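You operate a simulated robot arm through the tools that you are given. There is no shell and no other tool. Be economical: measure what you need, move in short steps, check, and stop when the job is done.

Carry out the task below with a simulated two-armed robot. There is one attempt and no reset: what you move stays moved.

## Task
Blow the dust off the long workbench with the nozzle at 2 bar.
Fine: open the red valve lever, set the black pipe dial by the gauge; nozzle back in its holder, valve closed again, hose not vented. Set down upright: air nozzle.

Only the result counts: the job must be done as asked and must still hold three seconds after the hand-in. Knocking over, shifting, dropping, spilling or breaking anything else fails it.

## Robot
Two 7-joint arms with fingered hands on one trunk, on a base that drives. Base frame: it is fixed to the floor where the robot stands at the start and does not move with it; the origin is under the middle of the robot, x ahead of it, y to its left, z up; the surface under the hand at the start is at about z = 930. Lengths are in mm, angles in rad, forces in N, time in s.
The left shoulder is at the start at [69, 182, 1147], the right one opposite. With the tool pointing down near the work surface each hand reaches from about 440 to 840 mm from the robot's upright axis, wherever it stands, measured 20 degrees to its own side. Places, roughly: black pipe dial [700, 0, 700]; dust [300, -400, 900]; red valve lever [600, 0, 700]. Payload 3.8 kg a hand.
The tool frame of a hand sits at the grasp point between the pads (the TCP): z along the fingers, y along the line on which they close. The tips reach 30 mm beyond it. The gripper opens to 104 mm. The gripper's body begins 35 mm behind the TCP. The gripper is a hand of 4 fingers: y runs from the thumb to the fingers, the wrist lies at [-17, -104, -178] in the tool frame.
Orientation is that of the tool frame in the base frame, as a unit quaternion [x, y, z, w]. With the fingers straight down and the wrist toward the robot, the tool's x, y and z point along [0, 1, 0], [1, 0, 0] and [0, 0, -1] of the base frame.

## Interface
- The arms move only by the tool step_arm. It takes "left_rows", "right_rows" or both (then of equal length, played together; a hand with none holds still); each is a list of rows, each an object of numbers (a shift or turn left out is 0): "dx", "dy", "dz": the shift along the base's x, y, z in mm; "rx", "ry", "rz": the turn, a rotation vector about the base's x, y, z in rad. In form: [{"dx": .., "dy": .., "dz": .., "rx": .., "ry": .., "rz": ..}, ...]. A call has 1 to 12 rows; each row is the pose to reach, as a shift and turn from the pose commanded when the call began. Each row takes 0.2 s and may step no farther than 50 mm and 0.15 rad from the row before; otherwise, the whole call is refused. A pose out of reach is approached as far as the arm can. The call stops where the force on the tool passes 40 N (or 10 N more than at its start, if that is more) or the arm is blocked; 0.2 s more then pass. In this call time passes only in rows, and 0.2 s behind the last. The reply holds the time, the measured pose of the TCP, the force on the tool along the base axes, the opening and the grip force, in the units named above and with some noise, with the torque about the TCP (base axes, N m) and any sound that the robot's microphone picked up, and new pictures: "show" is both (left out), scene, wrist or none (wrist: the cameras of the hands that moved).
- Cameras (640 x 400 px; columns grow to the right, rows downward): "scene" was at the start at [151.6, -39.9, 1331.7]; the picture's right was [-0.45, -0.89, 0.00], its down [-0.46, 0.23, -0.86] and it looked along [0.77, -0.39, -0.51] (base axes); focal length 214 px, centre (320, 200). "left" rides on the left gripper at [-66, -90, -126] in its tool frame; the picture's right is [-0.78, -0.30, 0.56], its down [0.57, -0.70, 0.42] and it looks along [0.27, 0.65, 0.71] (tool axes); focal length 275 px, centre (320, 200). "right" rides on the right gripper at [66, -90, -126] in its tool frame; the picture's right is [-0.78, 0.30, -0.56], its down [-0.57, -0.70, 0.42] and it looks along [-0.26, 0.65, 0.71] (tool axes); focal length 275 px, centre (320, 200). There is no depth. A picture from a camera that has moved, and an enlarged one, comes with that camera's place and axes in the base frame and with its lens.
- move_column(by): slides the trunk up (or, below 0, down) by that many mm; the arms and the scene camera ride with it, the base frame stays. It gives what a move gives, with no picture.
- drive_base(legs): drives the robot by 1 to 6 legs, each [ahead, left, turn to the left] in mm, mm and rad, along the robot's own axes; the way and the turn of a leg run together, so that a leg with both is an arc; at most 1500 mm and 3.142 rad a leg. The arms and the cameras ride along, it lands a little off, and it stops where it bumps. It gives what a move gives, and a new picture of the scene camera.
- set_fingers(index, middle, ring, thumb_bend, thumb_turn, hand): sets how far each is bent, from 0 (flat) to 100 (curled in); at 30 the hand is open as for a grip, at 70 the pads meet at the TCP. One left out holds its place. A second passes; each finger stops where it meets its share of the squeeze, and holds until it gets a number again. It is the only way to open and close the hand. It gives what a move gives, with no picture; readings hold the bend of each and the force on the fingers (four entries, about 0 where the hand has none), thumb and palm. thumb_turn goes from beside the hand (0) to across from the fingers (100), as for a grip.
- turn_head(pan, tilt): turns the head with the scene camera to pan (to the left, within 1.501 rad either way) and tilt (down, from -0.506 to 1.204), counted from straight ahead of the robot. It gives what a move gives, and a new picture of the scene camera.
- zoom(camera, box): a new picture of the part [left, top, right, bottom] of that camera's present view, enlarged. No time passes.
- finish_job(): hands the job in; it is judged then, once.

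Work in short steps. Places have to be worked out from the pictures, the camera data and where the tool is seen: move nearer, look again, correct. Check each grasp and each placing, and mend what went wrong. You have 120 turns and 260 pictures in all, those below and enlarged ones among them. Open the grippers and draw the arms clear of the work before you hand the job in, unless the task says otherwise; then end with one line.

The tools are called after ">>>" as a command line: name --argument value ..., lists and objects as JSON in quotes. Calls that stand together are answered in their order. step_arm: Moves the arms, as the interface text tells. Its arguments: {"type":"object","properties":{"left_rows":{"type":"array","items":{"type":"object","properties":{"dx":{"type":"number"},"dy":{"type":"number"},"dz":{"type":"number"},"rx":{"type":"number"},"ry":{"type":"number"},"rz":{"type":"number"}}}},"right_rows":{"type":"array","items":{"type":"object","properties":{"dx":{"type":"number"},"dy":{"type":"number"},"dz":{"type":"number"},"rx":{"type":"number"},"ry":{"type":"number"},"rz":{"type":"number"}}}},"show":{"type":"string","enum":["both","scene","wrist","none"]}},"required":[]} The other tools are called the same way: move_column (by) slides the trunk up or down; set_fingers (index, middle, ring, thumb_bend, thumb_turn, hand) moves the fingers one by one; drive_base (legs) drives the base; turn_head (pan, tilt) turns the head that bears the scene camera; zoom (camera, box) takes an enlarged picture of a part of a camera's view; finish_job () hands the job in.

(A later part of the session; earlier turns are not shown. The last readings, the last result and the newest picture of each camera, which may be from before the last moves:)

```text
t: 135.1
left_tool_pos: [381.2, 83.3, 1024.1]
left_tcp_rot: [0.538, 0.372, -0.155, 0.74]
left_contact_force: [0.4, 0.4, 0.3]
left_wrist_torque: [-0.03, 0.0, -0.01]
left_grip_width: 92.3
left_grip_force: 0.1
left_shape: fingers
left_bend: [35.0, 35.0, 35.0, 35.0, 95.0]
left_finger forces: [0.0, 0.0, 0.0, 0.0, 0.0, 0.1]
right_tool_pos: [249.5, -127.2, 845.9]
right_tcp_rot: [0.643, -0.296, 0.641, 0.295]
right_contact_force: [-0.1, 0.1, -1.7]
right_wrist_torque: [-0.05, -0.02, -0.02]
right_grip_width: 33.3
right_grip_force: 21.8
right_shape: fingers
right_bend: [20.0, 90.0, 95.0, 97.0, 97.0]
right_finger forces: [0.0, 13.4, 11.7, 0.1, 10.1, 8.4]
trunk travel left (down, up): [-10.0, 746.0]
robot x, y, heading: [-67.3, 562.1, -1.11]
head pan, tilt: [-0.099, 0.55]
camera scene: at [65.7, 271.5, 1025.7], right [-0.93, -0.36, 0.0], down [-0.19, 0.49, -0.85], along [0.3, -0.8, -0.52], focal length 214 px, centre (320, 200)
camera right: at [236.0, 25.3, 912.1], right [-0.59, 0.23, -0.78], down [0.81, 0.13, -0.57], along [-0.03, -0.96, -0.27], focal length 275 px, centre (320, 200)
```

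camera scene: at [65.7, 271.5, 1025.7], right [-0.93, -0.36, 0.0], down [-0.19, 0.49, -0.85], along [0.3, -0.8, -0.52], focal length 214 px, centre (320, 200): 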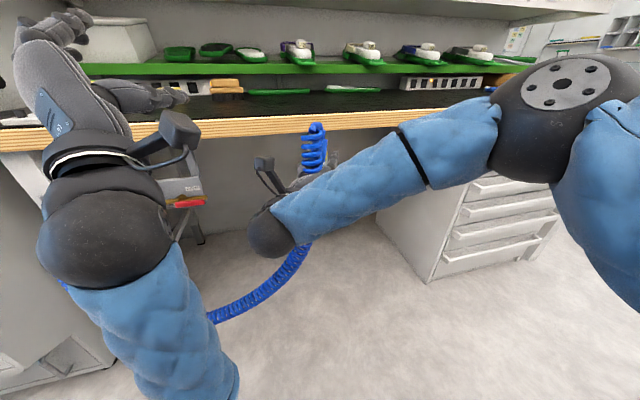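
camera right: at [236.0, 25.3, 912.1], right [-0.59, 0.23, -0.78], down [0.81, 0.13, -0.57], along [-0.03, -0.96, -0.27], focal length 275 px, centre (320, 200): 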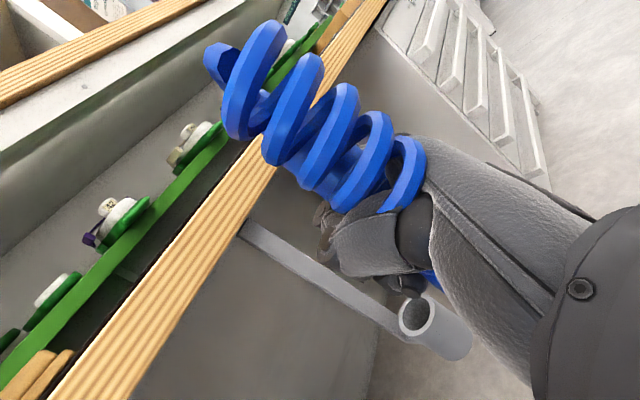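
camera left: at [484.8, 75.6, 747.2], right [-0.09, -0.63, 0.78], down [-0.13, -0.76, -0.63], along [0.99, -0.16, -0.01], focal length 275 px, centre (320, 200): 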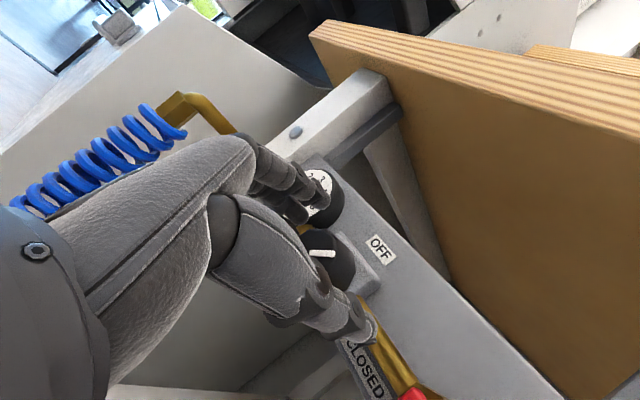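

Level pose reached cleanly. I bend the index in, lower to z≈835 so only the hose neck meets the wooden edge, and approach with the base.

>>> set_fingers --hand "right" --index 70

>>> step_arm --right_rows '[{"dx": -10, "dy": 10, "dz": -10}]' --show "none"

>>> drive_base --legs '[[75, 0, 0]]'

>>> zoom --camera "right" --box '[0, 0, 640, 400]'

```text
t: 136.1
left_tool_pos: [382.4, 84.8, 1024.6]
left_tcp_rot: [0.538, 0.372, -0.155, 0.74]
left_contact_force: [-0.6, 0.1, -0.8]
left_wrist_torque: [0.02, 0.0, 0.02]
left_grip_width: 91.9
left_grip_force: 0.1
left_shape: fingers
left_bend: [35.0, 35.0, 35.0, 35.0, 95.0]
left_finger forces: [0.0, 0.1, 0.1, 0.0, 0.0, 0.0]
right_tool_pos: [248.6, -128.8, 844.4]
right_tcp_rot: [0.642, -0.296, 0.642, 0.297]
right_contact_force: [-0.3, 1.1, -1.7]
right_wrist_torque: [-0.02, -0.06, 0.01]
right_grip_width: 18.6
right_grip_force: 21.4
right_shape: fingers
right_bend: [38.0, 90.0, 95.0, 97.0, 97.0]
right_finger forces: [8.1, 4.7, 12.8, 0.0, 7.3, 9.7]
trunk travel left (down, up): [-10.0, 746.0]
robot x, y, heading: [-71.9, 561.5, -1.101]
head pan, tilt: [-0.099, 0.55]
```

```text
t: 136.5
left_tool_pos: [381.7, 82.8, 1024.7]
left_tcp_rot: [0.538, 0.373, -0.155, 0.74]
left_contact_force: [-0.2, -0.7, -0.3]
left_wrist_torque: [0.02, -0.02, 0.0]
left_grip_width: 92.3
left_grip_force: 0.1
left_shape: fingers
left_bend: [35.0, 35.0, 35.0, 35.0, 95.0]
left_finger forces: [0.0, 0.1, 0.0, 0.0, 0.1, 0.0]
right_tool_pos: [239.2, -121.0, 835.7]
right_tcp_rot: [0.642, -0.295, 0.642, 0.296]
right_contact_force: [0.3, 0.0, -1.0]
right_wrist_torque: [-0.02, -0.05, -0.01]
right_grip_width: 18.7
right_grip_force: 21.3
right_shape: fingers
right_bend: [38.0, 90.0, 95.0, 97.0, 97.0]
right_finger forces: [8.1, 4.6, 12.7, 0.0, 7.5, 9.6]
trunk travel left (down, up): [-10.0, 746.0]
robot x, y, heading: [-67.5, 564.6, -1.103]
head pan, tilt: [-0.099, 0.55]
```

```text
t: 137.5
left_tool_pos: [416.9, 17.6, 1025.1]
left_tcp_rot: [0.538, 0.374, -0.153, 0.74]
left_contact_force: [0.9, -0.4, -0.1]
left_wrist_torque: [0.0, 0.02, -0.01]
left_grip_width: 92.1
left_grip_force: 0.0
left_shape: fingers
left_bend: [35.0, 35.0, 35.0, 35.0, 95.0]
left_finger forces: [0.0, 0.0, 0.0, 0.1, 0.0, 0.0]
right_tool_pos: [272.7, -186.4, 835.2]
right_tcp_rot: [0.642, -0.296, 0.642, 0.295]
right_contact_force: [0.0, 0.8, -1.3]
right_wrist_torque: [-0.04, -0.04, -0.01]
right_grip_width: 18.6
right_grip_force: 21.4
right_shape: fingers
right_bend: [38.0, 90.0, 95.0, 97.0, 97.0]
right_finger forces: [8.0, 4.5, 12.7, 0.1, 7.2, 9.7]
trunk travel left (down, up): [-10.0, 746.0]
robot x, y, heading: [-39.7, 494.0, -1.101]
head pan, tilt: [-0.099, 0.55]
camera scene: at [100.0, 204.1, 1025.4], right [-0.93, -0.36, 0.0], down [-0.19, 0.49, -0.85], along [0.31, -0.8, -0.52], focal length 214 px, centre (320, 200)
```

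scene: 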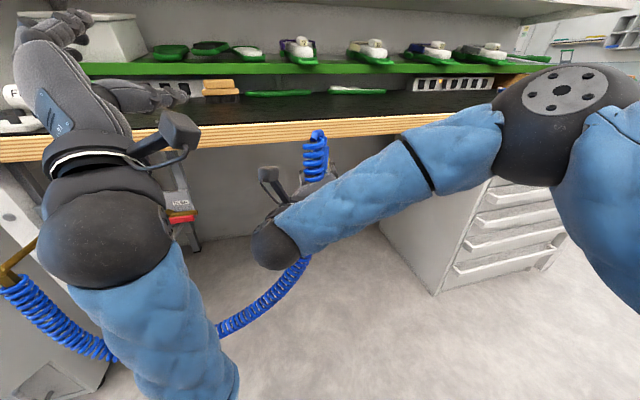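

```text
1.00 times, centred on (320, 200) of right (not enlarged: the box is as wide or as high as the picture)
camera zoom: at [259.9, -33.0, 901.6], right [-0.59, 0.23, -0.78], down [0.81, 0.13, -0.57], along [-0.03, -0.96, -0.26], focal length 275 px, centre (320, 200)
```

zoom: 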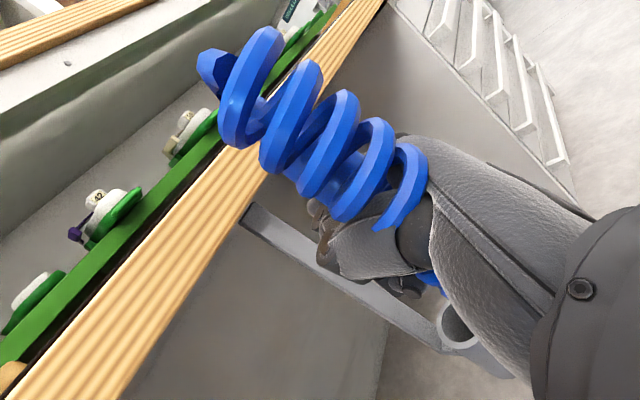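

I push forward with the arm in small steps, watching for contact with the edge.

>>> step_arm --right_rows '[{"dx": 9, "dy": -12}, {"dx": 18, "dy": -24}, {"dx": 27, "dy": -36}, {"dx": 35, "dy": -48}]' --show "wrist"

>>> zoom --camera "scene" --box '[260, 100, 380, 260]'

```text
t: 138.5
left_tool_pos: [415.5, 18.5, 1025.4]
left_tcp_rot: [0.538, 0.373, -0.154, 0.74]
left_contact_force: [0.0, 0.9, -0.4]
left_wrist_torque: [-0.01, 0.0, -0.05]
left_grip_width: 91.9
left_grip_force: 0.1
left_shape: fingers
left_bend: [35.0, 35.0, 35.0, 35.0, 95.0]
left_finger forces: [0.0, 0.1, 0.0, 0.1, 0.0, 0.0]
right_tool_pos: [301.5, -224.0, 834.5]
right_tcp_rot: [0.642, -0.297, 0.641, 0.299]
right_contact_force: [-8.4, 11.4, 0.4]
right_wrist_torque: [-0.38, -0.14, -0.59]
right_grip_width: 18.9
right_grip_force: 27.8
right_shape: fingers
right_bend: [37.0, 90.0, 95.0, 98.0, 97.0]
right_finger forces: [21.3, 5.1, 12.5, 0.1, 6.6, 9.6]
trunk travel left (down, up): [-10.0, 746.0]
robot x, y, heading: [-35.4, 496.4, -1.111]
head pan, tilt: [-0.099, 0.55]
stopped in row 4 (right hand): the force on the tool passed its limit at 52 N (the readings are from after the stop); the commanded pose is now the measured one
camera right: at [290.2, -70.4, 900.5], right [-0.59, 0.23, -0.78], down [0.81, 0.13, -0.57], along [-0.04, -0.96, -0.26], focal length 275 px, centre (320, 200)
```

right: 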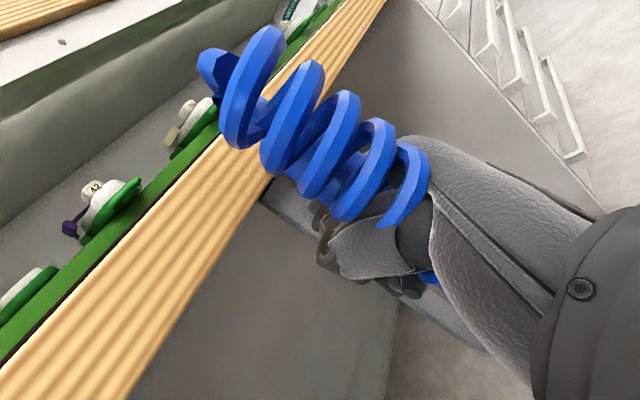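

```text
2.50 times, centred on (320, 180) of scene
camera zoom: at [98.6, 206.3, 1026.4], right [-0.93, -0.36, 0.0], down [-0.19, 0.49, -0.85], along [0.31, -0.8, -0.52], focal length 536 px, centre (320, 250)
```

zoom: 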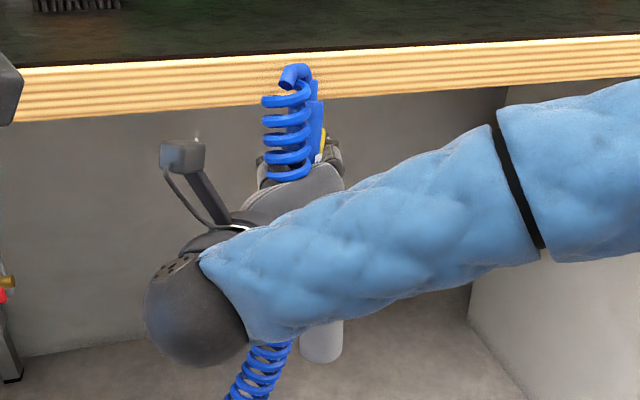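

The index touched the holder bar, not the edge. I back off, shift 70 mm left along the bench, and push there.

>>> drive_base --legs '[[-30, 0, 0], [0, 72, 0]]'

>>> step_arm --right_rows '[{"dx": 9, "dy": -12}, {"dx": 18, "dy": -24}, {"dx": 27, "dy": -36}, {"dx": 35, "dy": -48}]' --show "none"

>>> zoom --camera "scene" --box '[260, 100, 380, 260]'

```text
t: 139.9
left_tool_pos: [467.6, 77.3, 1025.5]
left_tcp_rot: [0.538, 0.374, -0.154, 0.74]
left_contact_force: [-0.1, 0.0, 1.0]
left_wrist_torque: [0.03, 0.01, 0.0]
left_grip_width: 92.1
left_grip_force: 0.1
left_shape: fingers
left_bend: [35.0, 35.0, 35.0, 35.0, 95.0]
left_finger forces: [0.0, 0.0, 0.1, 0.0, 0.0, 0.1]
right_tool_pos: [355.7, -166.8, 831.4]
right_tcp_rot: [0.642, -0.298, 0.641, 0.297]
right_contact_force: [-0.4, 0.2, -2.3]
right_wrist_torque: [-0.07, -0.06, -0.01]
right_grip_width: 18.7
right_grip_force: 20.6
right_shape: fingers
right_bend: [38.0, 90.0, 95.0, 97.0, 97.0]
right_finger forces: [6.8, 4.9, 12.5, 0.0, 6.8, 9.7]
trunk travel left (down, up): [-10.0, 746.0]
robot x, y, heading: [15.3, 560.2, -1.109]
head pan, tilt: [-0.099, 0.55]
camera scene: at [150.9, 264.2, 1025.6], right [-0.93, -0.36, 0.0], down [-0.19, 0.49, -0.85], along [0.31, -0.8, -0.52], focal length 214 px, centre (320, 200)
```

scene: 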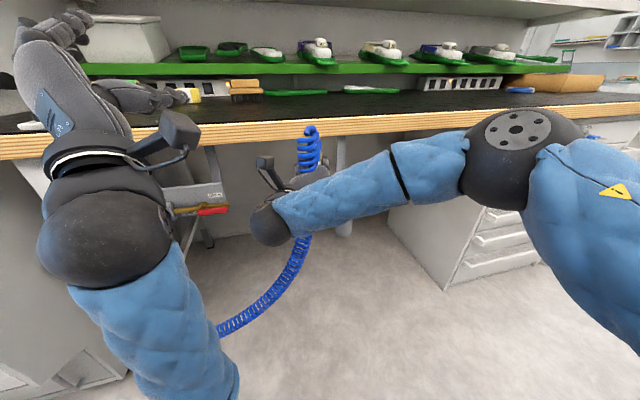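

```text
t: 140.9
left_tool_pos: [465.7, 76.9, 1023.8]
left_tcp_rot: [0.538, 0.373, -0.155, 0.74]
left_contact_force: [0.2, -0.8, -0.4]
left_wrist_torque: [-0.01, -0.03, -0.01]
left_grip_width: 92.2
left_grip_force: 0.2
left_shape: fingers
left_bend: [35.0, 35.0, 35.0, 35.0, 95.0]
left_finger forces: [0.1, 0.0, 0.1, 0.1, 0.1, 0.0]
right_tool_pos: [388.4, -215.1, 831.4]
right_tcp_rot: [0.642, -0.298, 0.64, 0.298]
right_contact_force: [-4.1, 4.5, -2.9]
right_wrist_torque: [-0.38, -0.36, -0.06]
right_grip_width: 18.7
right_grip_force: 17.0
right_shape: fingers
right_bend: [38.0, 90.0, 96.0, 97.0, 97.0]
right_finger forces: [1.2, 3.1, 10.5, 0.0, 5.3, 13.4]
trunk travel left (down, up): [-10.0, 746.0]
robot x, y, heading: [16.1, 555.2, -1.1]
head pan, tilt: [-0.099, 0.55]
```

```text
2.50 times, centred on (320, 180) of scene
camera zoom: at [150.4, 264.5, 1025.7], right [-0.93, -0.36, 0.0], down [-0.19, 0.49, -0.85], along [0.31, -0.8, -0.52], focal length 536 px, centre (320, 250)
```

zoom: 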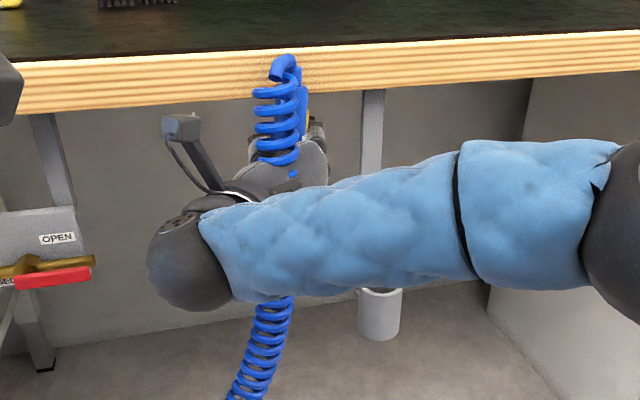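

Contact is 86 mm above the TCP – the neck pressed on the edge – and the geometry says the nozzle is now turned near upright with the hand level. I back off and inspect.

>>> step_arm --right_rows '[{"dx": -18, "dy": 24}, {"dx": -36, "dy": 48}, {"dx": -54, "dy": 72}]' --show "wrist"

>>> zoom --camera "scene" --box '[270, 110, 370, 270]'

```text
t: 141.7
left_tool_pos: [468.1, 78.4, 1024.9]
left_tcp_rot: [0.537, 0.375, -0.154, 0.74]
left_contact_force: [0.3, 0.6, -0.3]
left_wrist_torque: [0.03, 0.02, -0.02]
left_grip_width: 92.2
left_grip_force: 0.1
left_shape: fingers
left_bend: [35.0, 35.0, 35.0, 35.0, 95.0]
left_finger forces: [0.0, 0.0, 0.0, 0.0, 0.0, 0.0]
right_tool_pos: [333.3, -142.5, 832.0]
right_tcp_rot: [0.643, -0.298, 0.641, 0.296]
right_contact_force: [0.7, 0.3, -1.4]
right_wrist_torque: [-0.08, -0.04, -0.01]
right_grip_width: 18.5
right_grip_force: 15.0
right_shape: fingers
right_bend: [38.0, 90.0, 96.0, 97.0, 97.0]
right_finger forces: [0.9, 3.9, 9.7, 0.1, 4.9, 11.6]
trunk travel left (down, up): [-10.0, 746.0]
robot x, y, heading: [14.7, 554.5, -1.104]
head pan, tilt: [-0.099, 0.55]
camera right: at [321.2, 11.4, 899.7], right [-0.59, 0.24, -0.77], down [0.81, 0.13, -0.57], along [-0.03, -0.96, -0.27], focal length 275 px, centre (320, 200)
```

right: 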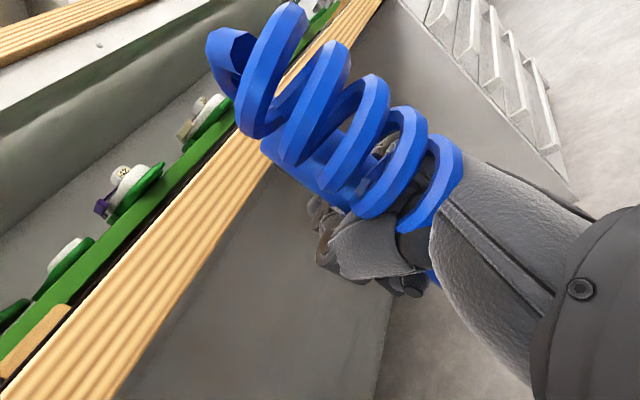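

```text
2.50 times, centred on (320, 190) of scene
camera zoom: at [150.9, 264.3, 1025.7], right [-0.93, -0.36, 0.0], down [-0.19, 0.49, -0.85], along [0.31, -0.8, -0.52], focal length 536 px, centre (320, 225)
```

zoom: 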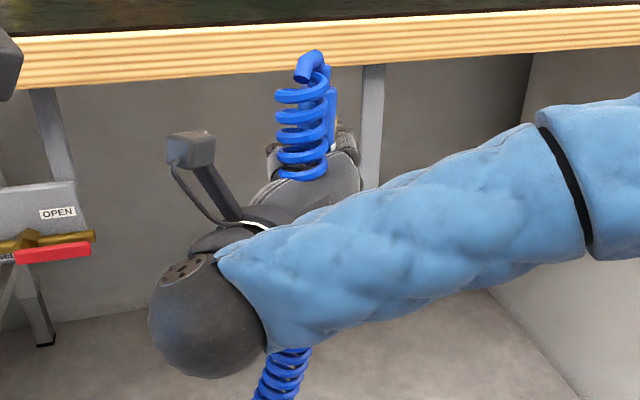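

In the hand camera the nozzle now lies parallel to the tool's x axis, i.e. vertical with the level hand. I straighten the index (clear of the bar) and drive over toward the cup.

>>> set_fingers --hand "right" --index 10

>>> drive_base --legs '[[0, -85, 0], [45, 0, 0]]'

>>> zoom --camera "right" --box '[160, 80, 560, 360]'

>>> zoom --camera "scene" --box '[270, 110, 370, 270]'

```text
t: 142.7
left_tool_pos: [466.9, 76.1, 1024.9]
left_tcp_rot: [0.538, 0.374, -0.155, 0.74]
left_contact_force: [0.5, -0.6, -0.3]
left_wrist_torque: [0.01, 0.03, -0.03]
left_grip_width: 92.5
left_grip_force: 0.0
left_shape: fingers
left_bend: [35.0, 35.0, 35.0, 35.0, 95.0]
left_finger forces: [0.0, 0.0, 0.0, 0.0, 0.0, 0.0]
right_tool_pos: [334.1, -142.1, 832.3]
right_tcp_rot: [0.643, -0.298, 0.64, 0.297]
right_contact_force: [1.1, -0.6, -2.3]
right_wrist_torque: [-0.07, -0.07, 0.01]
right_grip_width: 41.5
right_grip_force: 22.8
right_shape: fingers
right_bend: [10.0, 90.0, 96.0, 99.0, 97.0]
right_finger forces: [0.0, 6.2, 9.4, 0.1, 12.5, 17.5]
trunk travel left (down, up): [-10.0, 746.0]
robot x, y, heading: [15.7, 555.8, -1.106]
head pan, tilt: [-0.099, 0.55]
```

```text
t: 144.3
left_tool_pos: [409.5, -1.5, 1023.9]
left_tcp_rot: [0.538, 0.374, -0.154, 0.74]
left_contact_force: [-0.2, -0.5, 0.5]
left_wrist_torque: [0.02, 0.0, 0.02]
left_grip_width: 92.0
left_grip_force: 0.0
left_shape: fingers
left_bend: [35.0, 35.0, 35.0, 35.0, 95.0]
left_finger forces: [0.0, 0.0, 0.1, 0.0, 0.0, 0.0]
right_tool_pos: [277.3, -219.5, 830.0]
right_tcp_rot: [0.643, -0.298, 0.64, 0.296]
right_contact_force: [-0.5, -0.6, -2.4]
right_wrist_torque: [-0.14, -0.1, 0.0]
right_grip_width: 41.3
right_grip_force: 22.7
right_shape: fingers
right_bend: [10.0, 90.0, 96.0, 99.0, 97.0]
right_finger forces: [0.0, 6.2, 9.5, 0.0, 12.6, 17.6]
trunk travel left (down, up): [-10.0, 746.0]
robot x, y, heading: [-42.2, 480.1, -1.108]
head pan, tilt: [-0.099, 0.55]
camera scene: at [92.8, 186.3, 1025.4], right [-0.93, -0.36, 0.0], down [-0.19, 0.49, -0.85], along [0.31, -0.8, -0.52], focal length 214 px, centre (320, 200)
```

scene: 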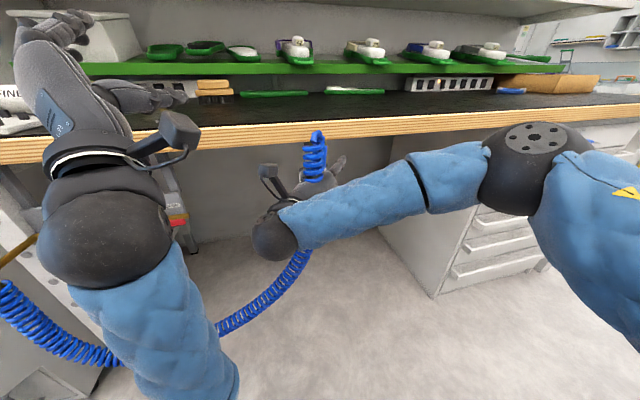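

```text
1.43 times, centred on (360, 220) of right
camera zoom: at [263.5, -66.7, 899.0], right [-0.59, 0.24, -0.77], down [0.81, 0.13, -0.58], along [-0.03, -0.96, -0.27], focal length 393 px, centre (263, 171)
```

zoom: 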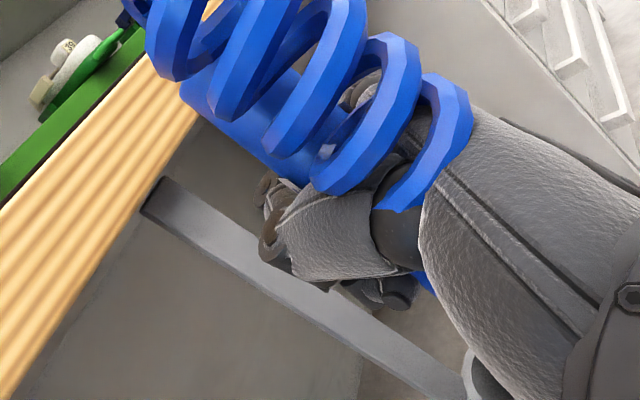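

```text
2.50 times, centred on (320, 190) of scene
camera zoom: at [92.8, 186.3, 1025.4], right [-0.93, -0.36, 0.0], down [-0.19, 0.49, -0.85], along [0.31, -0.8, -0.52], focal length 536 px, centre (320, 225)
```

zoom: 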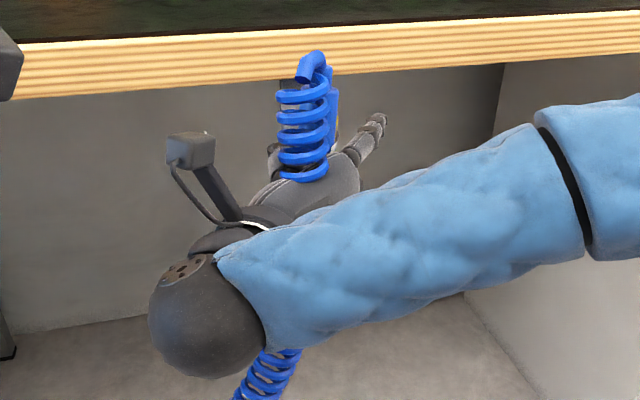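

Nozzle is vertical within a few degrees. 27 mm to go straight ahead; then lower with force watch.

>>> drive_base --legs '[[27, 0, 0]]'

>>> step_arm --right_rows '[{"dz": -12}, {"dz": -24}, {"dz": -36}, {"dz": -48}, {"dz": -60}]' --show "wrist"

>>> zoom --camera "scene" --box '[270, 110, 370, 270]'

```text
t: 145.1
left_tool_pos: [421.5, -25.6, 1024.4]
left_tcp_rot: [0.539, 0.373, -0.155, 0.739]
left_contact_force: [-0.4, 0.2, -0.2]
left_wrist_torque: [0.02, -0.02, 0.01]
left_grip_width: 92.2
left_grip_force: 0.0
left_shape: fingers
left_bend: [35.0, 35.0, 35.0, 35.0, 95.0]
left_finger forces: [0.0, 0.1, 0.1, 0.1, 0.0, 0.0]
right_tool_pos: [286.8, -244.2, 831.6]
right_tcp_rot: [0.643, -0.298, 0.64, 0.298]
right_contact_force: [0.7, 0.2, -2.8]
right_wrist_torque: [-0.06, -0.06, 0.03]
right_grip_width: 41.4
right_grip_force: 23.0
right_shape: fingers
right_bend: [10.0, 90.0, 96.0, 99.0, 97.0]
right_finger forces: [0.1, 6.2, 9.6, 0.0, 12.6, 17.4]
trunk travel left (down, up): [-10.0, 746.0]
robot x, y, heading: [-30.9, 450.0, -1.107]
head pan, tilt: [-0.099, 0.55]
camera scene: at [104.5, 162.5, 1025.5], right [-0.93, -0.36, 0.0], down [-0.19, 0.49, -0.85], along [0.31, -0.8, -0.52], focal length 214 px, centre (320, 200)
```

scene: 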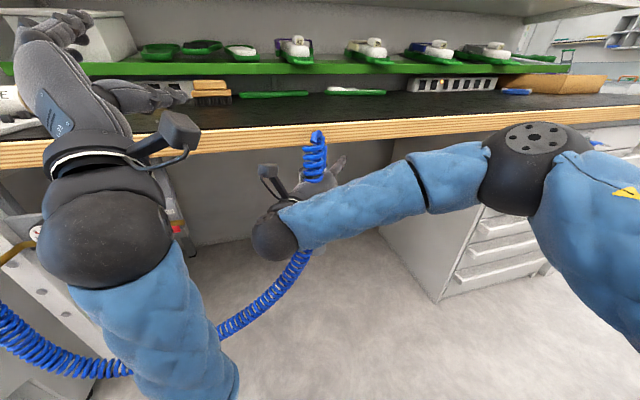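

```text
t: 146.3
left_tool_pos: [420.8, -25.2, 1023.7]
left_tcp_rot: [0.538, 0.373, -0.156, 0.74]
left_contact_force: [-0.4, 0.9, -0.8]
left_wrist_torque: [0.01, -0.03, -0.01]
left_grip_width: 92.1
left_grip_force: 0.0
left_shape: fingers
left_bend: [35.0, 35.0, 35.0, 35.0, 95.0]
left_finger forces: [0.1, 0.0, 0.0, 0.0, 0.0, 0.0]
right_tool_pos: [287.8, -245.0, 771.7]
right_tcp_rot: [0.643, -0.299, 0.64, 0.297]
right_contact_force: [-0.1, -0.9, -1.4]
right_wrist_torque: [-0.04, -0.06, 0.0]
right_grip_width: 41.5
right_grip_force: 23.1
right_shape: fingers
right_bend: [10.0, 90.0, 96.0, 99.0, 97.0]
right_finger forces: [0.0, 6.2, 9.5, 0.1, 12.6, 17.5]
trunk travel left (down, up): [-10.0, 746.0]
robot x, y, heading: [-33.1, 453.5, -1.109]
head pan, tilt: [-0.099, 0.55]
camera right: at [274.5, -91.7, 837.9], right [-0.59, 0.24, -0.77], down [0.81, 0.13, -0.58], along [-0.04, -0.96, -0.27], focal length 275 px, centre (320, 200)
```

right: 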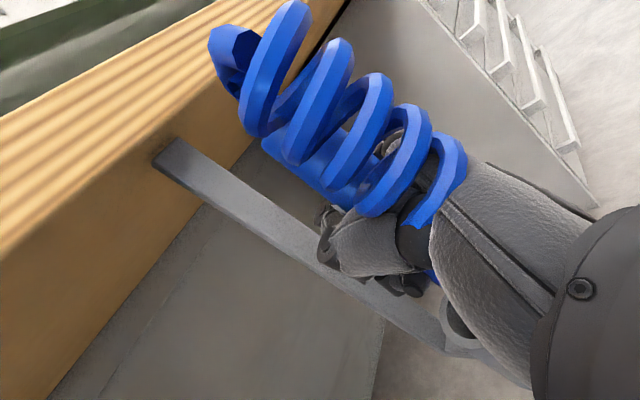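

```text
2.50 times, centred on (320, 190) of scene
camera zoom: at [104.4, 162.8, 1025.6], right [-0.93, -0.36, 0.0], down [-0.19, 0.49, -0.85], along [0.31, -0.8, -0.52], focal length 536 px, centre (320, 225)
```

zoom: 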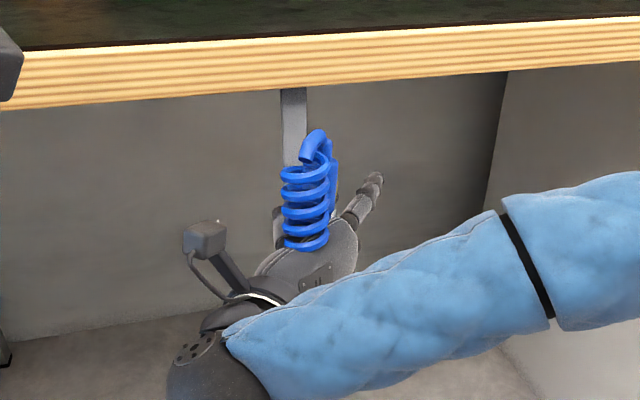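

No contact yet at z=772. Zoom onto tip and cup in the hand camera.

>>> zoom --camera "right" --box '[380, 240, 540, 360]'

```text
3.33 times, centred on (460, 300) of right
camera zoom: at [274.5, -91.7, 837.9], right [-0.59, 0.24, -0.77], down [0.81, 0.13, -0.58], along [-0.04, -0.96, -0.27], focal length 918 px, centre (-147, -133)
```

zoom: 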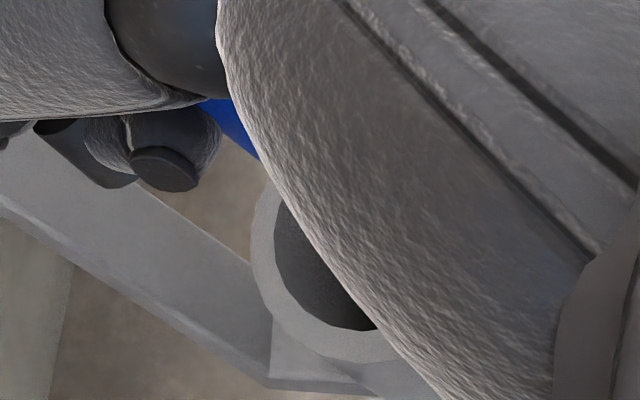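

Combining both views, the nozzle sits ~8–13 mm too near me. I move 9 mm forward and continue lowering under force watch.

>>> step_arm --right_rows '[{"dx": 5, "dy": -7}, {"dx": 5, "dy": -7, "dz": -8}, {"dx": 5, "dy": -7, "dz": -16}, {"dx": 5, "dy": -7, "dz": -24}, {"dx": 5, "dy": -7, "dz": -32}]' --show "none"

>>> zoom --camera "right" --box '[240, 100, 560, 360]'

>>> zoom --camera "scene" --box '[280, 140, 360, 240]'

```text
t: 147.5
left_tool_pos: [419.6, -21.5, 1027.5]
left_tcp_rot: [0.536, 0.374, -0.154, 0.741]
left_contact_force: [-1.2, -0.5, -0.2]
left_wrist_torque: [0.01, -0.01, 0.04]
left_grip_width: 92.2
left_grip_force: 0.1
left_shape: fingers
left_bend: [35.0, 35.0, 35.0, 35.0, 95.0]
left_finger forces: [0.0, 0.0, 0.0, 0.0, 0.1, 0.0]
right_tool_pos: [293.4, -247.5, 750.5]
right_tcp_rot: [0.638, -0.295, 0.645, 0.3]
right_contact_force: [3.8, 0.1, 38.6]
right_wrist_torque: [1.35, 1.27, -0.08]
right_grip_width: 41.7
right_grip_force: 27.7
right_shape: fingers
right_bend: [10.0, 90.0, 96.0, 98.0, 95.0]
right_finger forces: [0.1, 0.0, 11.0, 0.0, 19.3, 25.3]
trunk travel left (down, up): [-10.0, 746.0]
robot x, y, heading: [-32.8, 453.2, -1.104]
head pan, tilt: [-0.099, 0.55]
```

```text
1.54 times, centred on (400, 230) of right
camera zoom: at [279.8, -93.4, 814.8], right [-0.58, 0.22, -0.78], down [0.81, 0.12, -0.57], along [-0.03, -0.97, -0.25], focal length 424 px, centre (197, 154)
```

zoom: 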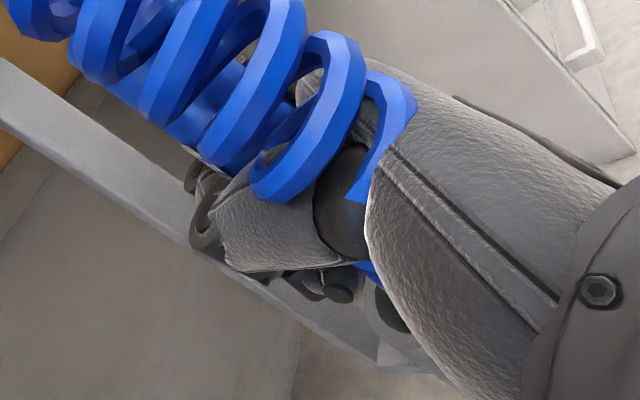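

```text
4.00 times, centred on (320, 190) of scene
camera zoom: at [103.2, 166.4, 1027.4], right [-0.93, -0.36, 0.0], down [-0.19, 0.49, -0.85], along [0.31, -0.8, -0.52], focal length 858 px, centre (320, 240)
```

zoom: 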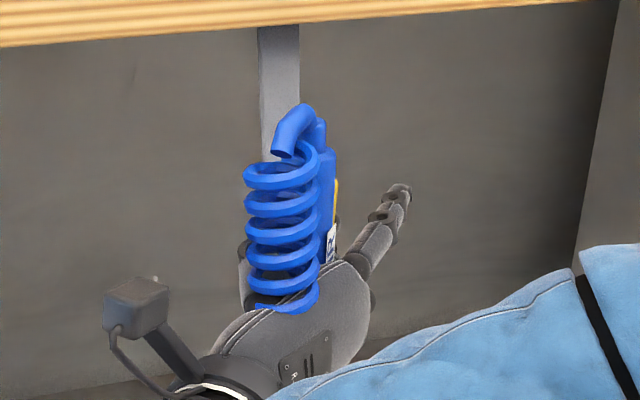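

Torque says the tip rests on the front rim (≈33 mm too near). I lift 25 mm, pitch 0.2 rad (bottom forward ~23 mm) and move 11 mm forward, then probe again.

>>> step_arm --right_rows '[{"dz": 15}, {"dz": 28, "rx": -0.08, "ry": -0.059}, {"dx": 3, "dy": -4, "dz": 28, "rx": -0.161, "ry": -0.118}, {"dx": 6, "dy": -9, "dz": 28, "rx": -0.161, "ry": -0.118}]' --show "none"

>>> step_arm --right_rows '[{"dz": -10}, {"dz": -20}, {"dz": -30}, {"dz": -40}, {"dz": -50}]' --show "none"

>>> zoom --camera "right" --box '[240, 100, 560, 360]'

```text
t: 148.5
left_tool_pos: [421.0, -25.4, 1023.6]
left_tcp_rot: [0.538, 0.373, -0.155, 0.74]
left_contact_force: [0.4, -0.1, -0.7]
left_wrist_torque: [-0.01, 0.02, 0.04]
left_grip_width: 92.0
left_grip_force: 0.1
left_shape: fingers
left_bend: [35.0, 35.0, 35.0, 35.0, 95.0]
left_finger forces: [0.0, 0.0, 0.0, 0.0, 0.0, 0.0]
right_tool_pos: [297.9, -258.8, 767.6]
right_tcp_rot: [0.579, -0.263, 0.698, 0.329]
right_contact_force: [1.0, 0.3, -2.2]
right_wrist_torque: [-0.06, -0.05, 0.01]
right_grip_width: 41.8
right_grip_force: 25.5
right_shape: fingers
right_bend: [10.0, 90.0, 96.0, 98.0, 97.0]
right_finger forces: [0.1, 0.1, 9.7, 0.0, 16.1, 25.7]
trunk travel left (down, up): [-10.0, 746.0]
robot x, y, heading: [-29.1, 453.0, -1.106]
head pan, tilt: [-0.099, 0.55]
```

```text
t: 149.5
left_tool_pos: [419.3, -22.4, 1024.1]
left_tcp_rot: [0.538, 0.371, -0.156, 0.741]
left_contact_force: [0.3, -0.1, 1.0]
left_wrist_torque: [-0.02, 0.03, 0.02]
left_grip_width: 92.2
left_grip_force: 0.1
left_shape: fingers
left_bend: [35.0, 35.0, 35.0, 35.0, 95.0]
left_finger forces: [0.0, 0.0, 0.0, 0.1, 0.1, 0.0]
right_tool_pos: [295.2, -258.7, 745.1]
right_tcp_rot: [0.568, -0.258, 0.705, 0.338]
right_contact_force: [-8.4, 8.1, 19.6]
right_wrist_torque: [1.05, 0.76, 0.07]
right_grip_width: 40.4
right_grip_force: 25.8
right_shape: fingers
right_bend: [10.0, 90.0, 95.0, 98.0, 97.0]
right_finger forces: [0.0, 0.0, 17.2, 0.1, 8.1, 26.7]
trunk travel left (down, up): [-10.0, 746.0]
robot x, y, heading: [-33.2, 454.3, -1.107]
head pan, tilt: [-0.099, 0.55]
stopped in row 4 (right hand): the force on the tool passed its limit at 44 N (the readings are from after the stop); the commanded pose is now the measured one
```

```text
1.54 times, centred on (400, 230) of right
camera zoom: at [277.8, -96.3, 780.5], right [-0.48, 0.09, -0.87], down [0.88, 0.03, -0.48], along [-0.02, -1.0, -0.09], focal length 424 px, centre (197, 154)
```

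zoom: 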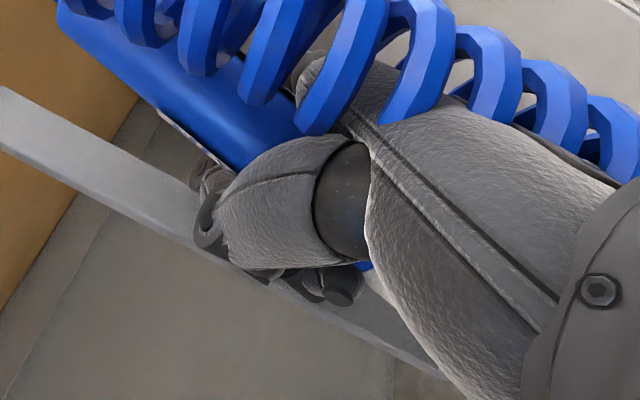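

Contact point now is at the rear-left rim (offset s+23, n+16). I lift 12 mm, shift 16 mm in −x, and lower again.

>>> step_arm --right_rows '[{"dz": 14}, {"dx": -8, "dy": 0, "dz": 16}, {"dx": -16, "dy": 0, "dz": 16}, {"dx": -16, "dy": 0, "dz": 4}, {"dx": -16, "dy": 0, "dz": -6}, {"dx": -16, "dy": 0, "dz": -16}, {"dx": -16, "dy": 0, "dz": -26}]' --show "none"

>>> zoom --camera "scene" --box '[280, 140, 360, 240]'

>>> zoom --camera "right" --box '[240, 100, 560, 360]'

```text
t: 151.2
left_tool_pos: [419.4, -21.4, 1026.1]
left_tcp_rot: [0.537, 0.374, -0.155, 0.741]
left_contact_force: [1.0, 0.1, -0.2]
left_wrist_torque: [0.03, -0.01, 0.01]
left_grip_width: 92.0
left_grip_force: 0.1
left_shape: fingers
left_bend: [35.0, 35.0, 35.0, 35.0, 95.0]
left_finger forces: [0.0, 0.0, 0.0, 0.0, 0.0, 0.0]
right_tool_pos: [283.8, -257.9, 724.3]
right_tcp_rot: [0.564, -0.254, 0.71, 0.337]
right_contact_force: [-0.4, 7.7, 18.5]
right_wrist_torque: [0.88, 0.78, -0.22]
right_grip_width: 40.1
right_grip_force: 30.1
right_shape: fingers
right_bend: [10.0, 90.0, 94.0, 99.0, 97.0]
right_finger forces: [0.0, 0.1, 19.4, 0.0, 6.1, 34.5]
trunk travel left (down, up): [-10.0, 746.0]
robot x, y, heading: [-31.0, 453.0, -1.101]
head pan, tilt: [-0.099, 0.55]
stopped in row 7 (right hand): the force on the tool passed its limit at 41 N (the readings are from after the stop); the commanded pose is now the measured one
```

```text
4.00 times, centred on (320, 190) of scene
camera zoom: at [103.7, 165.6, 1026.6], right [-0.93, -0.36, 0.0], down [-0.19, 0.49, -0.85], along [0.31, -0.8, -0.52], focal length 858 px, centre (320, 240)
```

zoom: 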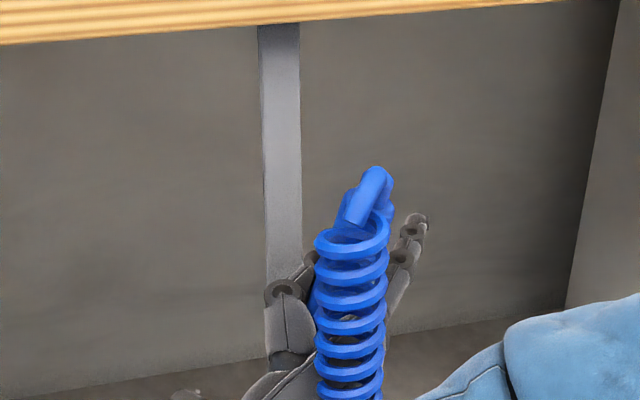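

```text
1.54 times, centred on (400, 230) of right
camera zoom: at [265.0, -94.1, 757.5], right [-0.47, 0.07, -0.88], down [0.88, 0.03, -0.47], along [-0.01, -1.0, -0.08], focal length 424 px, centre (197, 154)
```

zoom: 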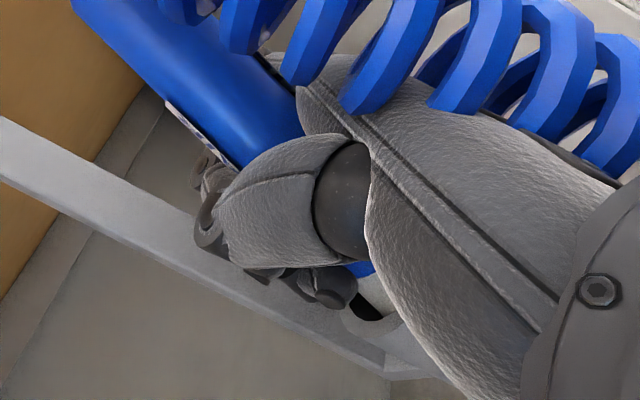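

The tip is now in the cup (TCP down to 724), nozzle leaning right. I move the hand 20 mm left along the bench to bring it upright, then press lower.

>>> step_arm --right_rows '[{"dx": 5, "dy": 4, "dz": 3}, {"dx": 10, "dy": 8, "dz": 3}, {"dx": 16, "dy": 12, "dz": 3}]' --show "none"

>>> step_arm --right_rows '[{"dz": -10}, {"dz": -20}, {"dz": -30}]' --show "none"

>>> zoom --camera "scene" --box '[280, 140, 380, 260]'

>>> zoom --camera "right" --box '[200, 80, 560, 360]'

```text
t: 151.9
left_tool_pos: [417.9, -24.8, 1025.0]
left_tcp_rot: [0.538, 0.373, -0.155, 0.74]
left_contact_force: [-0.4, -0.4, 0.2]
left_wrist_torque: [0.0, 0.0, 0.02]
left_grip_width: 92.2
left_grip_force: 0.0
left_shape: fingers
left_bend: [35.0, 35.0, 35.0, 35.0, 95.0]
left_finger forces: [0.0, 0.1, 0.0, 0.0, 0.0, 0.0]
right_tool_pos: [284.6, -257.9, 726.1]
right_tcp_rot: [0.563, -0.258, 0.703, 0.349]
right_contact_force: [-11.7, 2.9, 7.0]
right_wrist_torque: [0.42, 0.95, 0.44]
right_grip_width: 40.2
right_grip_force: 28.1
right_shape: fingers
right_bend: [10.0, 90.0, 95.0, 99.0, 97.0]
right_finger forces: [0.0, 0.0, 15.7, 0.0, 5.7, 35.0]
trunk travel left (down, up): [-10.0, 746.0]
robot x, y, heading: [-29.4, 453.7, -1.11]
head pan, tilt: [-0.099, 0.55]
stopped in row 3 (right hand): the force on the tool passed its limit at 45 N (the readings are from after the stop); the commanded pose is now the measured one
```

```text
t: 152.4
left_tool_pos: [417.0, -23.0, 1028.3]
left_tcp_rot: [0.538, 0.371, -0.156, 0.741]
left_contact_force: [0.8, 0.1, -0.8]
left_wrist_torque: [0.02, 0.0, 0.04]
left_grip_width: 92.0
left_grip_force: 0.1
left_shape: fingers
left_bend: [35.0, 35.0, 35.0, 35.0, 95.0]
left_finger forces: [0.1, 0.1, 0.0, 0.1, 0.0, 0.0]
right_tool_pos: [284.1, -255.8, 726.0]
right_tcp_rot: [0.556, -0.256, 0.706, 0.356]
right_contact_force: [-16.9, 16.5, 19.4]
right_wrist_torque: [1.5, 1.67, 0.27]
right_grip_width: 40.4
right_grip_force: 37.6
right_shape: fingers
right_bend: [10.0, 90.0, 95.0, 98.0, 97.0]
right_finger forces: [0.0, 0.1, 17.9, 0.1, 6.2, 50.9]
trunk travel left (down, up): [-10.0, 746.0]
robot x, y, heading: [-30.6, 458.7, -1.108]
head pan, tilt: [-0.099, 0.55]
stopped in row 2 (right hand): the force on the tool passed its limit at 46 N (the readings are from after the stop); the commanded pose is now the measured one
```

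```text
3.33 times, centred on (330, 200) of scene
camera zoom: at [100.6, 165.7, 1027.1], right [-0.93, -0.36, 0.0], down [-0.18, 0.49, -0.85], along [0.3, -0.8, -0.52], focal length 715 px, centre (287, 200)
```

zoom: 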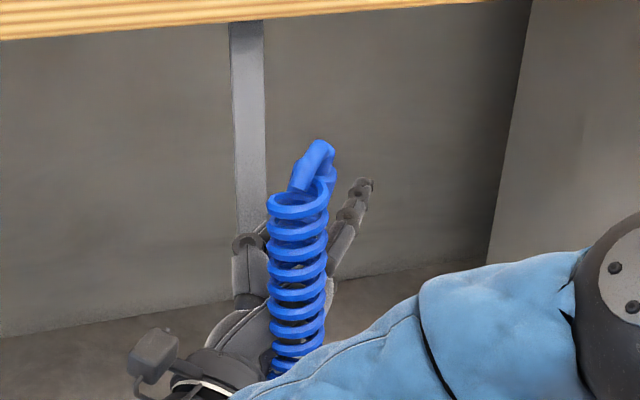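

```text
1.43 times, centred on (380, 220) of right
camera zoom: at [270.6, -92.4, 755.3], right [-0.47, 0.07, -0.88], down [0.88, -0.01, -0.47], along [-0.04, -1.0, -0.05], focal length 393 px, centre (234, 171)
```

zoom: 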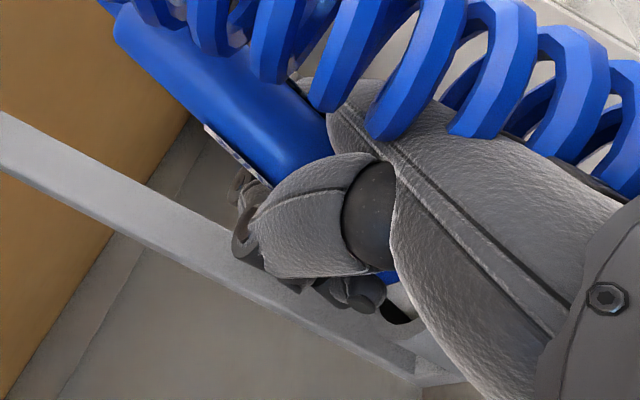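

The tip reacts like it is lodged in the cup; grip friction keeps it tilted. I loosen the fingers to a cage so it can straighten and sink, then nudge left.

>>> set_fingers --hand "right" --middle 72 --ring 74 --thumb_bend 78

>>> step_arm --right_rows '[{"dx": 6, "dy": 4}, {"dx": 12, "dy": 8}, {"dx": 16, "dy": 10}]' --show "wrist"

>>> zoom --camera "scene" --box '[280, 140, 380, 260]'

```text
t: 152.8
left_tool_pos: [416.3, -22.8, 1026.1]
left_tcp_rot: [0.538, 0.372, -0.156, 0.74]
left_contact_force: [0.0, 0.9, 0.5]
left_wrist_torque: [0.01, 0.0, 0.0]
left_grip_width: 92.0
left_grip_force: 0.1
left_shape: fingers
left_bend: [35.0, 35.0, 35.0, 35.0, 95.0]
left_finger forces: [0.0, 0.1, 0.1, 0.1, 0.0, 0.0]
right_tool_pos: [282.7, -255.9, 724.5]
right_tcp_rot: [0.555, -0.256, 0.706, 0.358]
right_contact_force: [-21.1, 23.6, 11.6]
right_wrist_torque: [0.74, 0.83, 0.08]
right_grip_width: 61.5
right_grip_force: 20.7
right_shape: fingers
right_bend: [10.0, 76.0, 77.0, 80.0, 97.0]
right_finger forces: [0.1, 12.9, 13.6, 0.1, 5.6, 9.4]
trunk travel left (down, up): [-10.0, 746.0]
robot x, y, heading: [-29.2, 452.4, -1.104]
head pan, tilt: [-0.099, 0.55]
stopped (right hand): the force on the tool passed its limit at 43 N (the readings are from after the stop); the commanded pose is now the measured one
```

```text
t: 153.2
left_tool_pos: [416.0, -23.6, 1026.6]
left_tcp_rot: [0.538, 0.372, -0.156, 0.74]
left_contact_force: [-0.9, -0.7, 0.4]
left_wrist_torque: [0.02, -0.01, 0.01]
left_grip_width: 91.9
left_grip_force: 0.0
left_shape: fingers
left_bend: [35.0, 35.0, 35.0, 35.0, 95.0]
left_finger forces: [0.1, 0.1, 0.0, 0.1, 0.0, 0.1]
right_tool_pos: [282.2, -256.2, 725.6]
right_tcp_rot: [0.552, -0.258, 0.705, 0.363]
right_contact_force: [-19.0, 20.2, 9.0]
right_wrist_torque: [0.5, 0.68, 0.31]
right_grip_width: 61.8
right_grip_force: 18.7
right_shape: fingers
right_bend: [10.0, 75.0, 76.0, 80.0, 97.0]
right_finger forces: [0.1, 13.3, 10.3, 0.0, 5.0, 8.0]
trunk travel left (down, up): [-10.0, 746.0]
robot x, y, heading: [-32.9, 456.7, -1.114]
head pan, tilt: [-0.099, 0.55]
stopped in row 1 (right hand): the force on the tool passed its limit at 46 N (the readings are from after the stop); the commanded pose is now the measured one
camera right: at [271.2, -90.8, 753.7], right [-0.47, 0.07, -0.88], down [0.88, -0.03, -0.47], along [-0.06, -1.0, -0.05], focal length 275 px, centre (320, 200)
```

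right: 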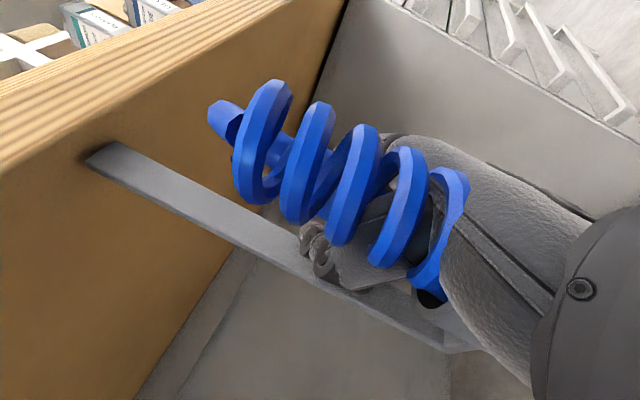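

```text
3.33 times, centred on (330, 200) of scene
camera zoom: at [99.7, 165.4, 1026.6], right [-0.94, -0.35, 0.0], down [-0.18, 0.49, -0.85], along [0.3, -0.8, -0.52], focal length 715 px, centre (287, 200)
```

zoom: 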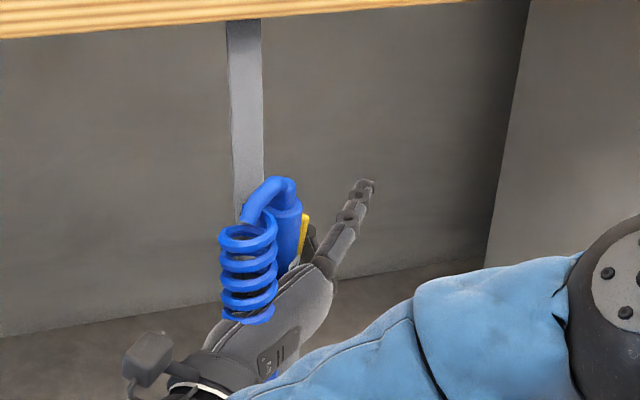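

The nozzle dropped into the cup: body top now ≈752–755, upright. I open the hand and draw it straight back.

>>> set_fingers --hand "right" --index 20 --middle 25 --ring 25 --thumb_bend 25

>>> step_arm --right_rows '[{"dx": -6, "dy": 8, "dz": -1}, {"dx": -15, "dy": 20, "dz": -4}, {"dx": -30, "dy": 40, "dz": -8}, {"dx": -48, "dy": 64, "dz": -12}, {"dx": -66, "dy": 88, "dz": -16}]' --show "scene"

>>> zoom --camera "scene" --box '[280, 140, 380, 260]'

```text
t: 153.5
left_tool_pos: [412.8, -22.8, 1026.2]
left_tcp_rot: [0.538, 0.371, -0.156, 0.741]
left_contact_force: [-0.8, 0.0, -0.3]
left_wrist_torque: [-0.02, 0.0, -0.02]
left_grip_width: 92.2
left_grip_force: 0.1
left_shape: fingers
left_bend: [35.0, 35.0, 35.0, 35.0, 95.0]
left_finger forces: [0.0, 0.1, 0.0, 0.0, 0.1, 0.0]
right_tool_pos: [277.7, -253.0, 722.5]
right_tcp_rot: [0.551, -0.261, 0.703, 0.366]
right_contact_force: [-41.6, 41.9, -3.6]
right_wrist_torque: [-0.49, -0.36, 0.2]
right_grip_width: 63.9
right_grip_force: 29.6
right_shape: fingers
right_bend: [20.0, 36.0, 38.0, 74.0, 94.0]
right_finger forces: [0.0, 0.0, 0.0, 0.0, 59.1, 0.0]
trunk travel left (down, up): [-10.0, 746.0]
robot x, y, heading: [-34.8, 451.6, -1.11]
head pan, tilt: [-0.099, 0.55]
stopped (right hand): the force on the tool passed its limit at 42 N (the readings are from after the stop); the commanded pose is now the measured one
```

```text
t: 154.7
left_tool_pos: [416.7, -25.7, 1024.7]
left_tcp_rot: [0.538, 0.373, -0.156, 0.739]
left_contact_force: [-0.9, 0.0, -0.4]
left_wrist_torque: [-0.01, 0.01, 0.01]
left_grip_width: 92.2
left_grip_force: 0.0
left_shape: fingers
left_bend: [35.0, 35.0, 35.0, 35.0, 95.0]
left_finger forces: [0.0, 0.1, 0.0, 0.1, 0.0, 0.0]
right_tool_pos: [233.9, -177.9, 724.9]
right_tcp_rot: [0.554, -0.263, 0.703, 0.36]
right_contact_force: [-0.1, 1.1, 0.2]
right_wrist_torque: [-0.02, 0.01, 0.0]
right_grip_width: 122.4
right_grip_force: 0.0
right_shape: fingers
right_bend: [20.0, 25.0, 25.0, 25.0, 97.0]
right_finger forces: [0.0, 0.0, 0.1, 0.0, 0.1, 0.0]
right hand out of reach, approached as far as the arm can: row 5
trunk travel left (down, up): [-10.0, 746.0]
robot x, y, heading: [-36.5, 456.2, -1.111]
head pan, tilt: [-0.099, 0.55]
camera scene: at [101.3, 163.4, 1025.9], right [-0.94, -0.35, 0.0], down [-0.18, 0.49, -0.85], along [0.3, -0.8, -0.52], focal length 214 px, centre (320, 200)
```

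scene: 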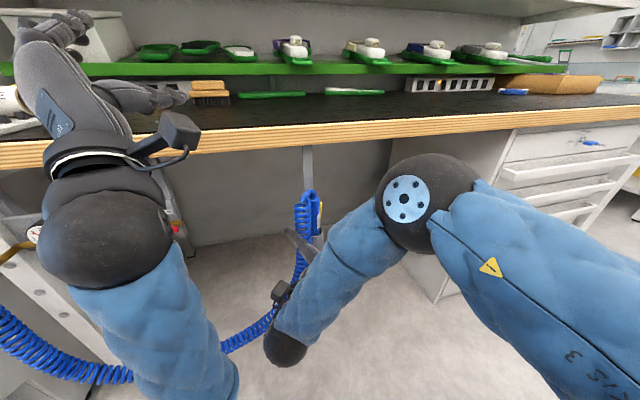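

```text
3.33 times, centred on (330, 200) of scene
camera zoom: at [101.3, 163.4, 1025.9], right [-0.94, -0.35, 0.0], down [-0.18, 0.49, -0.85], along [0.3, -0.8, -0.52], focal length 715 px, centre (287, 200)
```

zoom: 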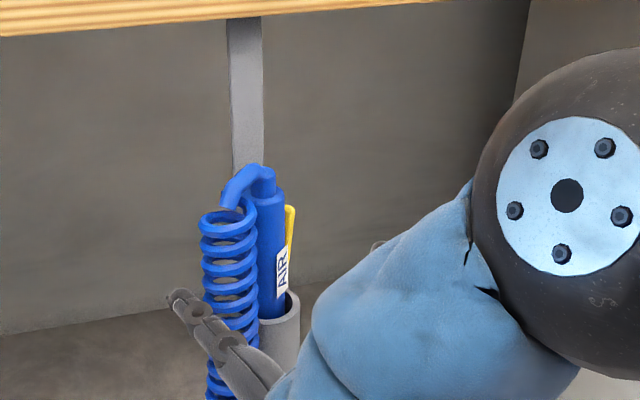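

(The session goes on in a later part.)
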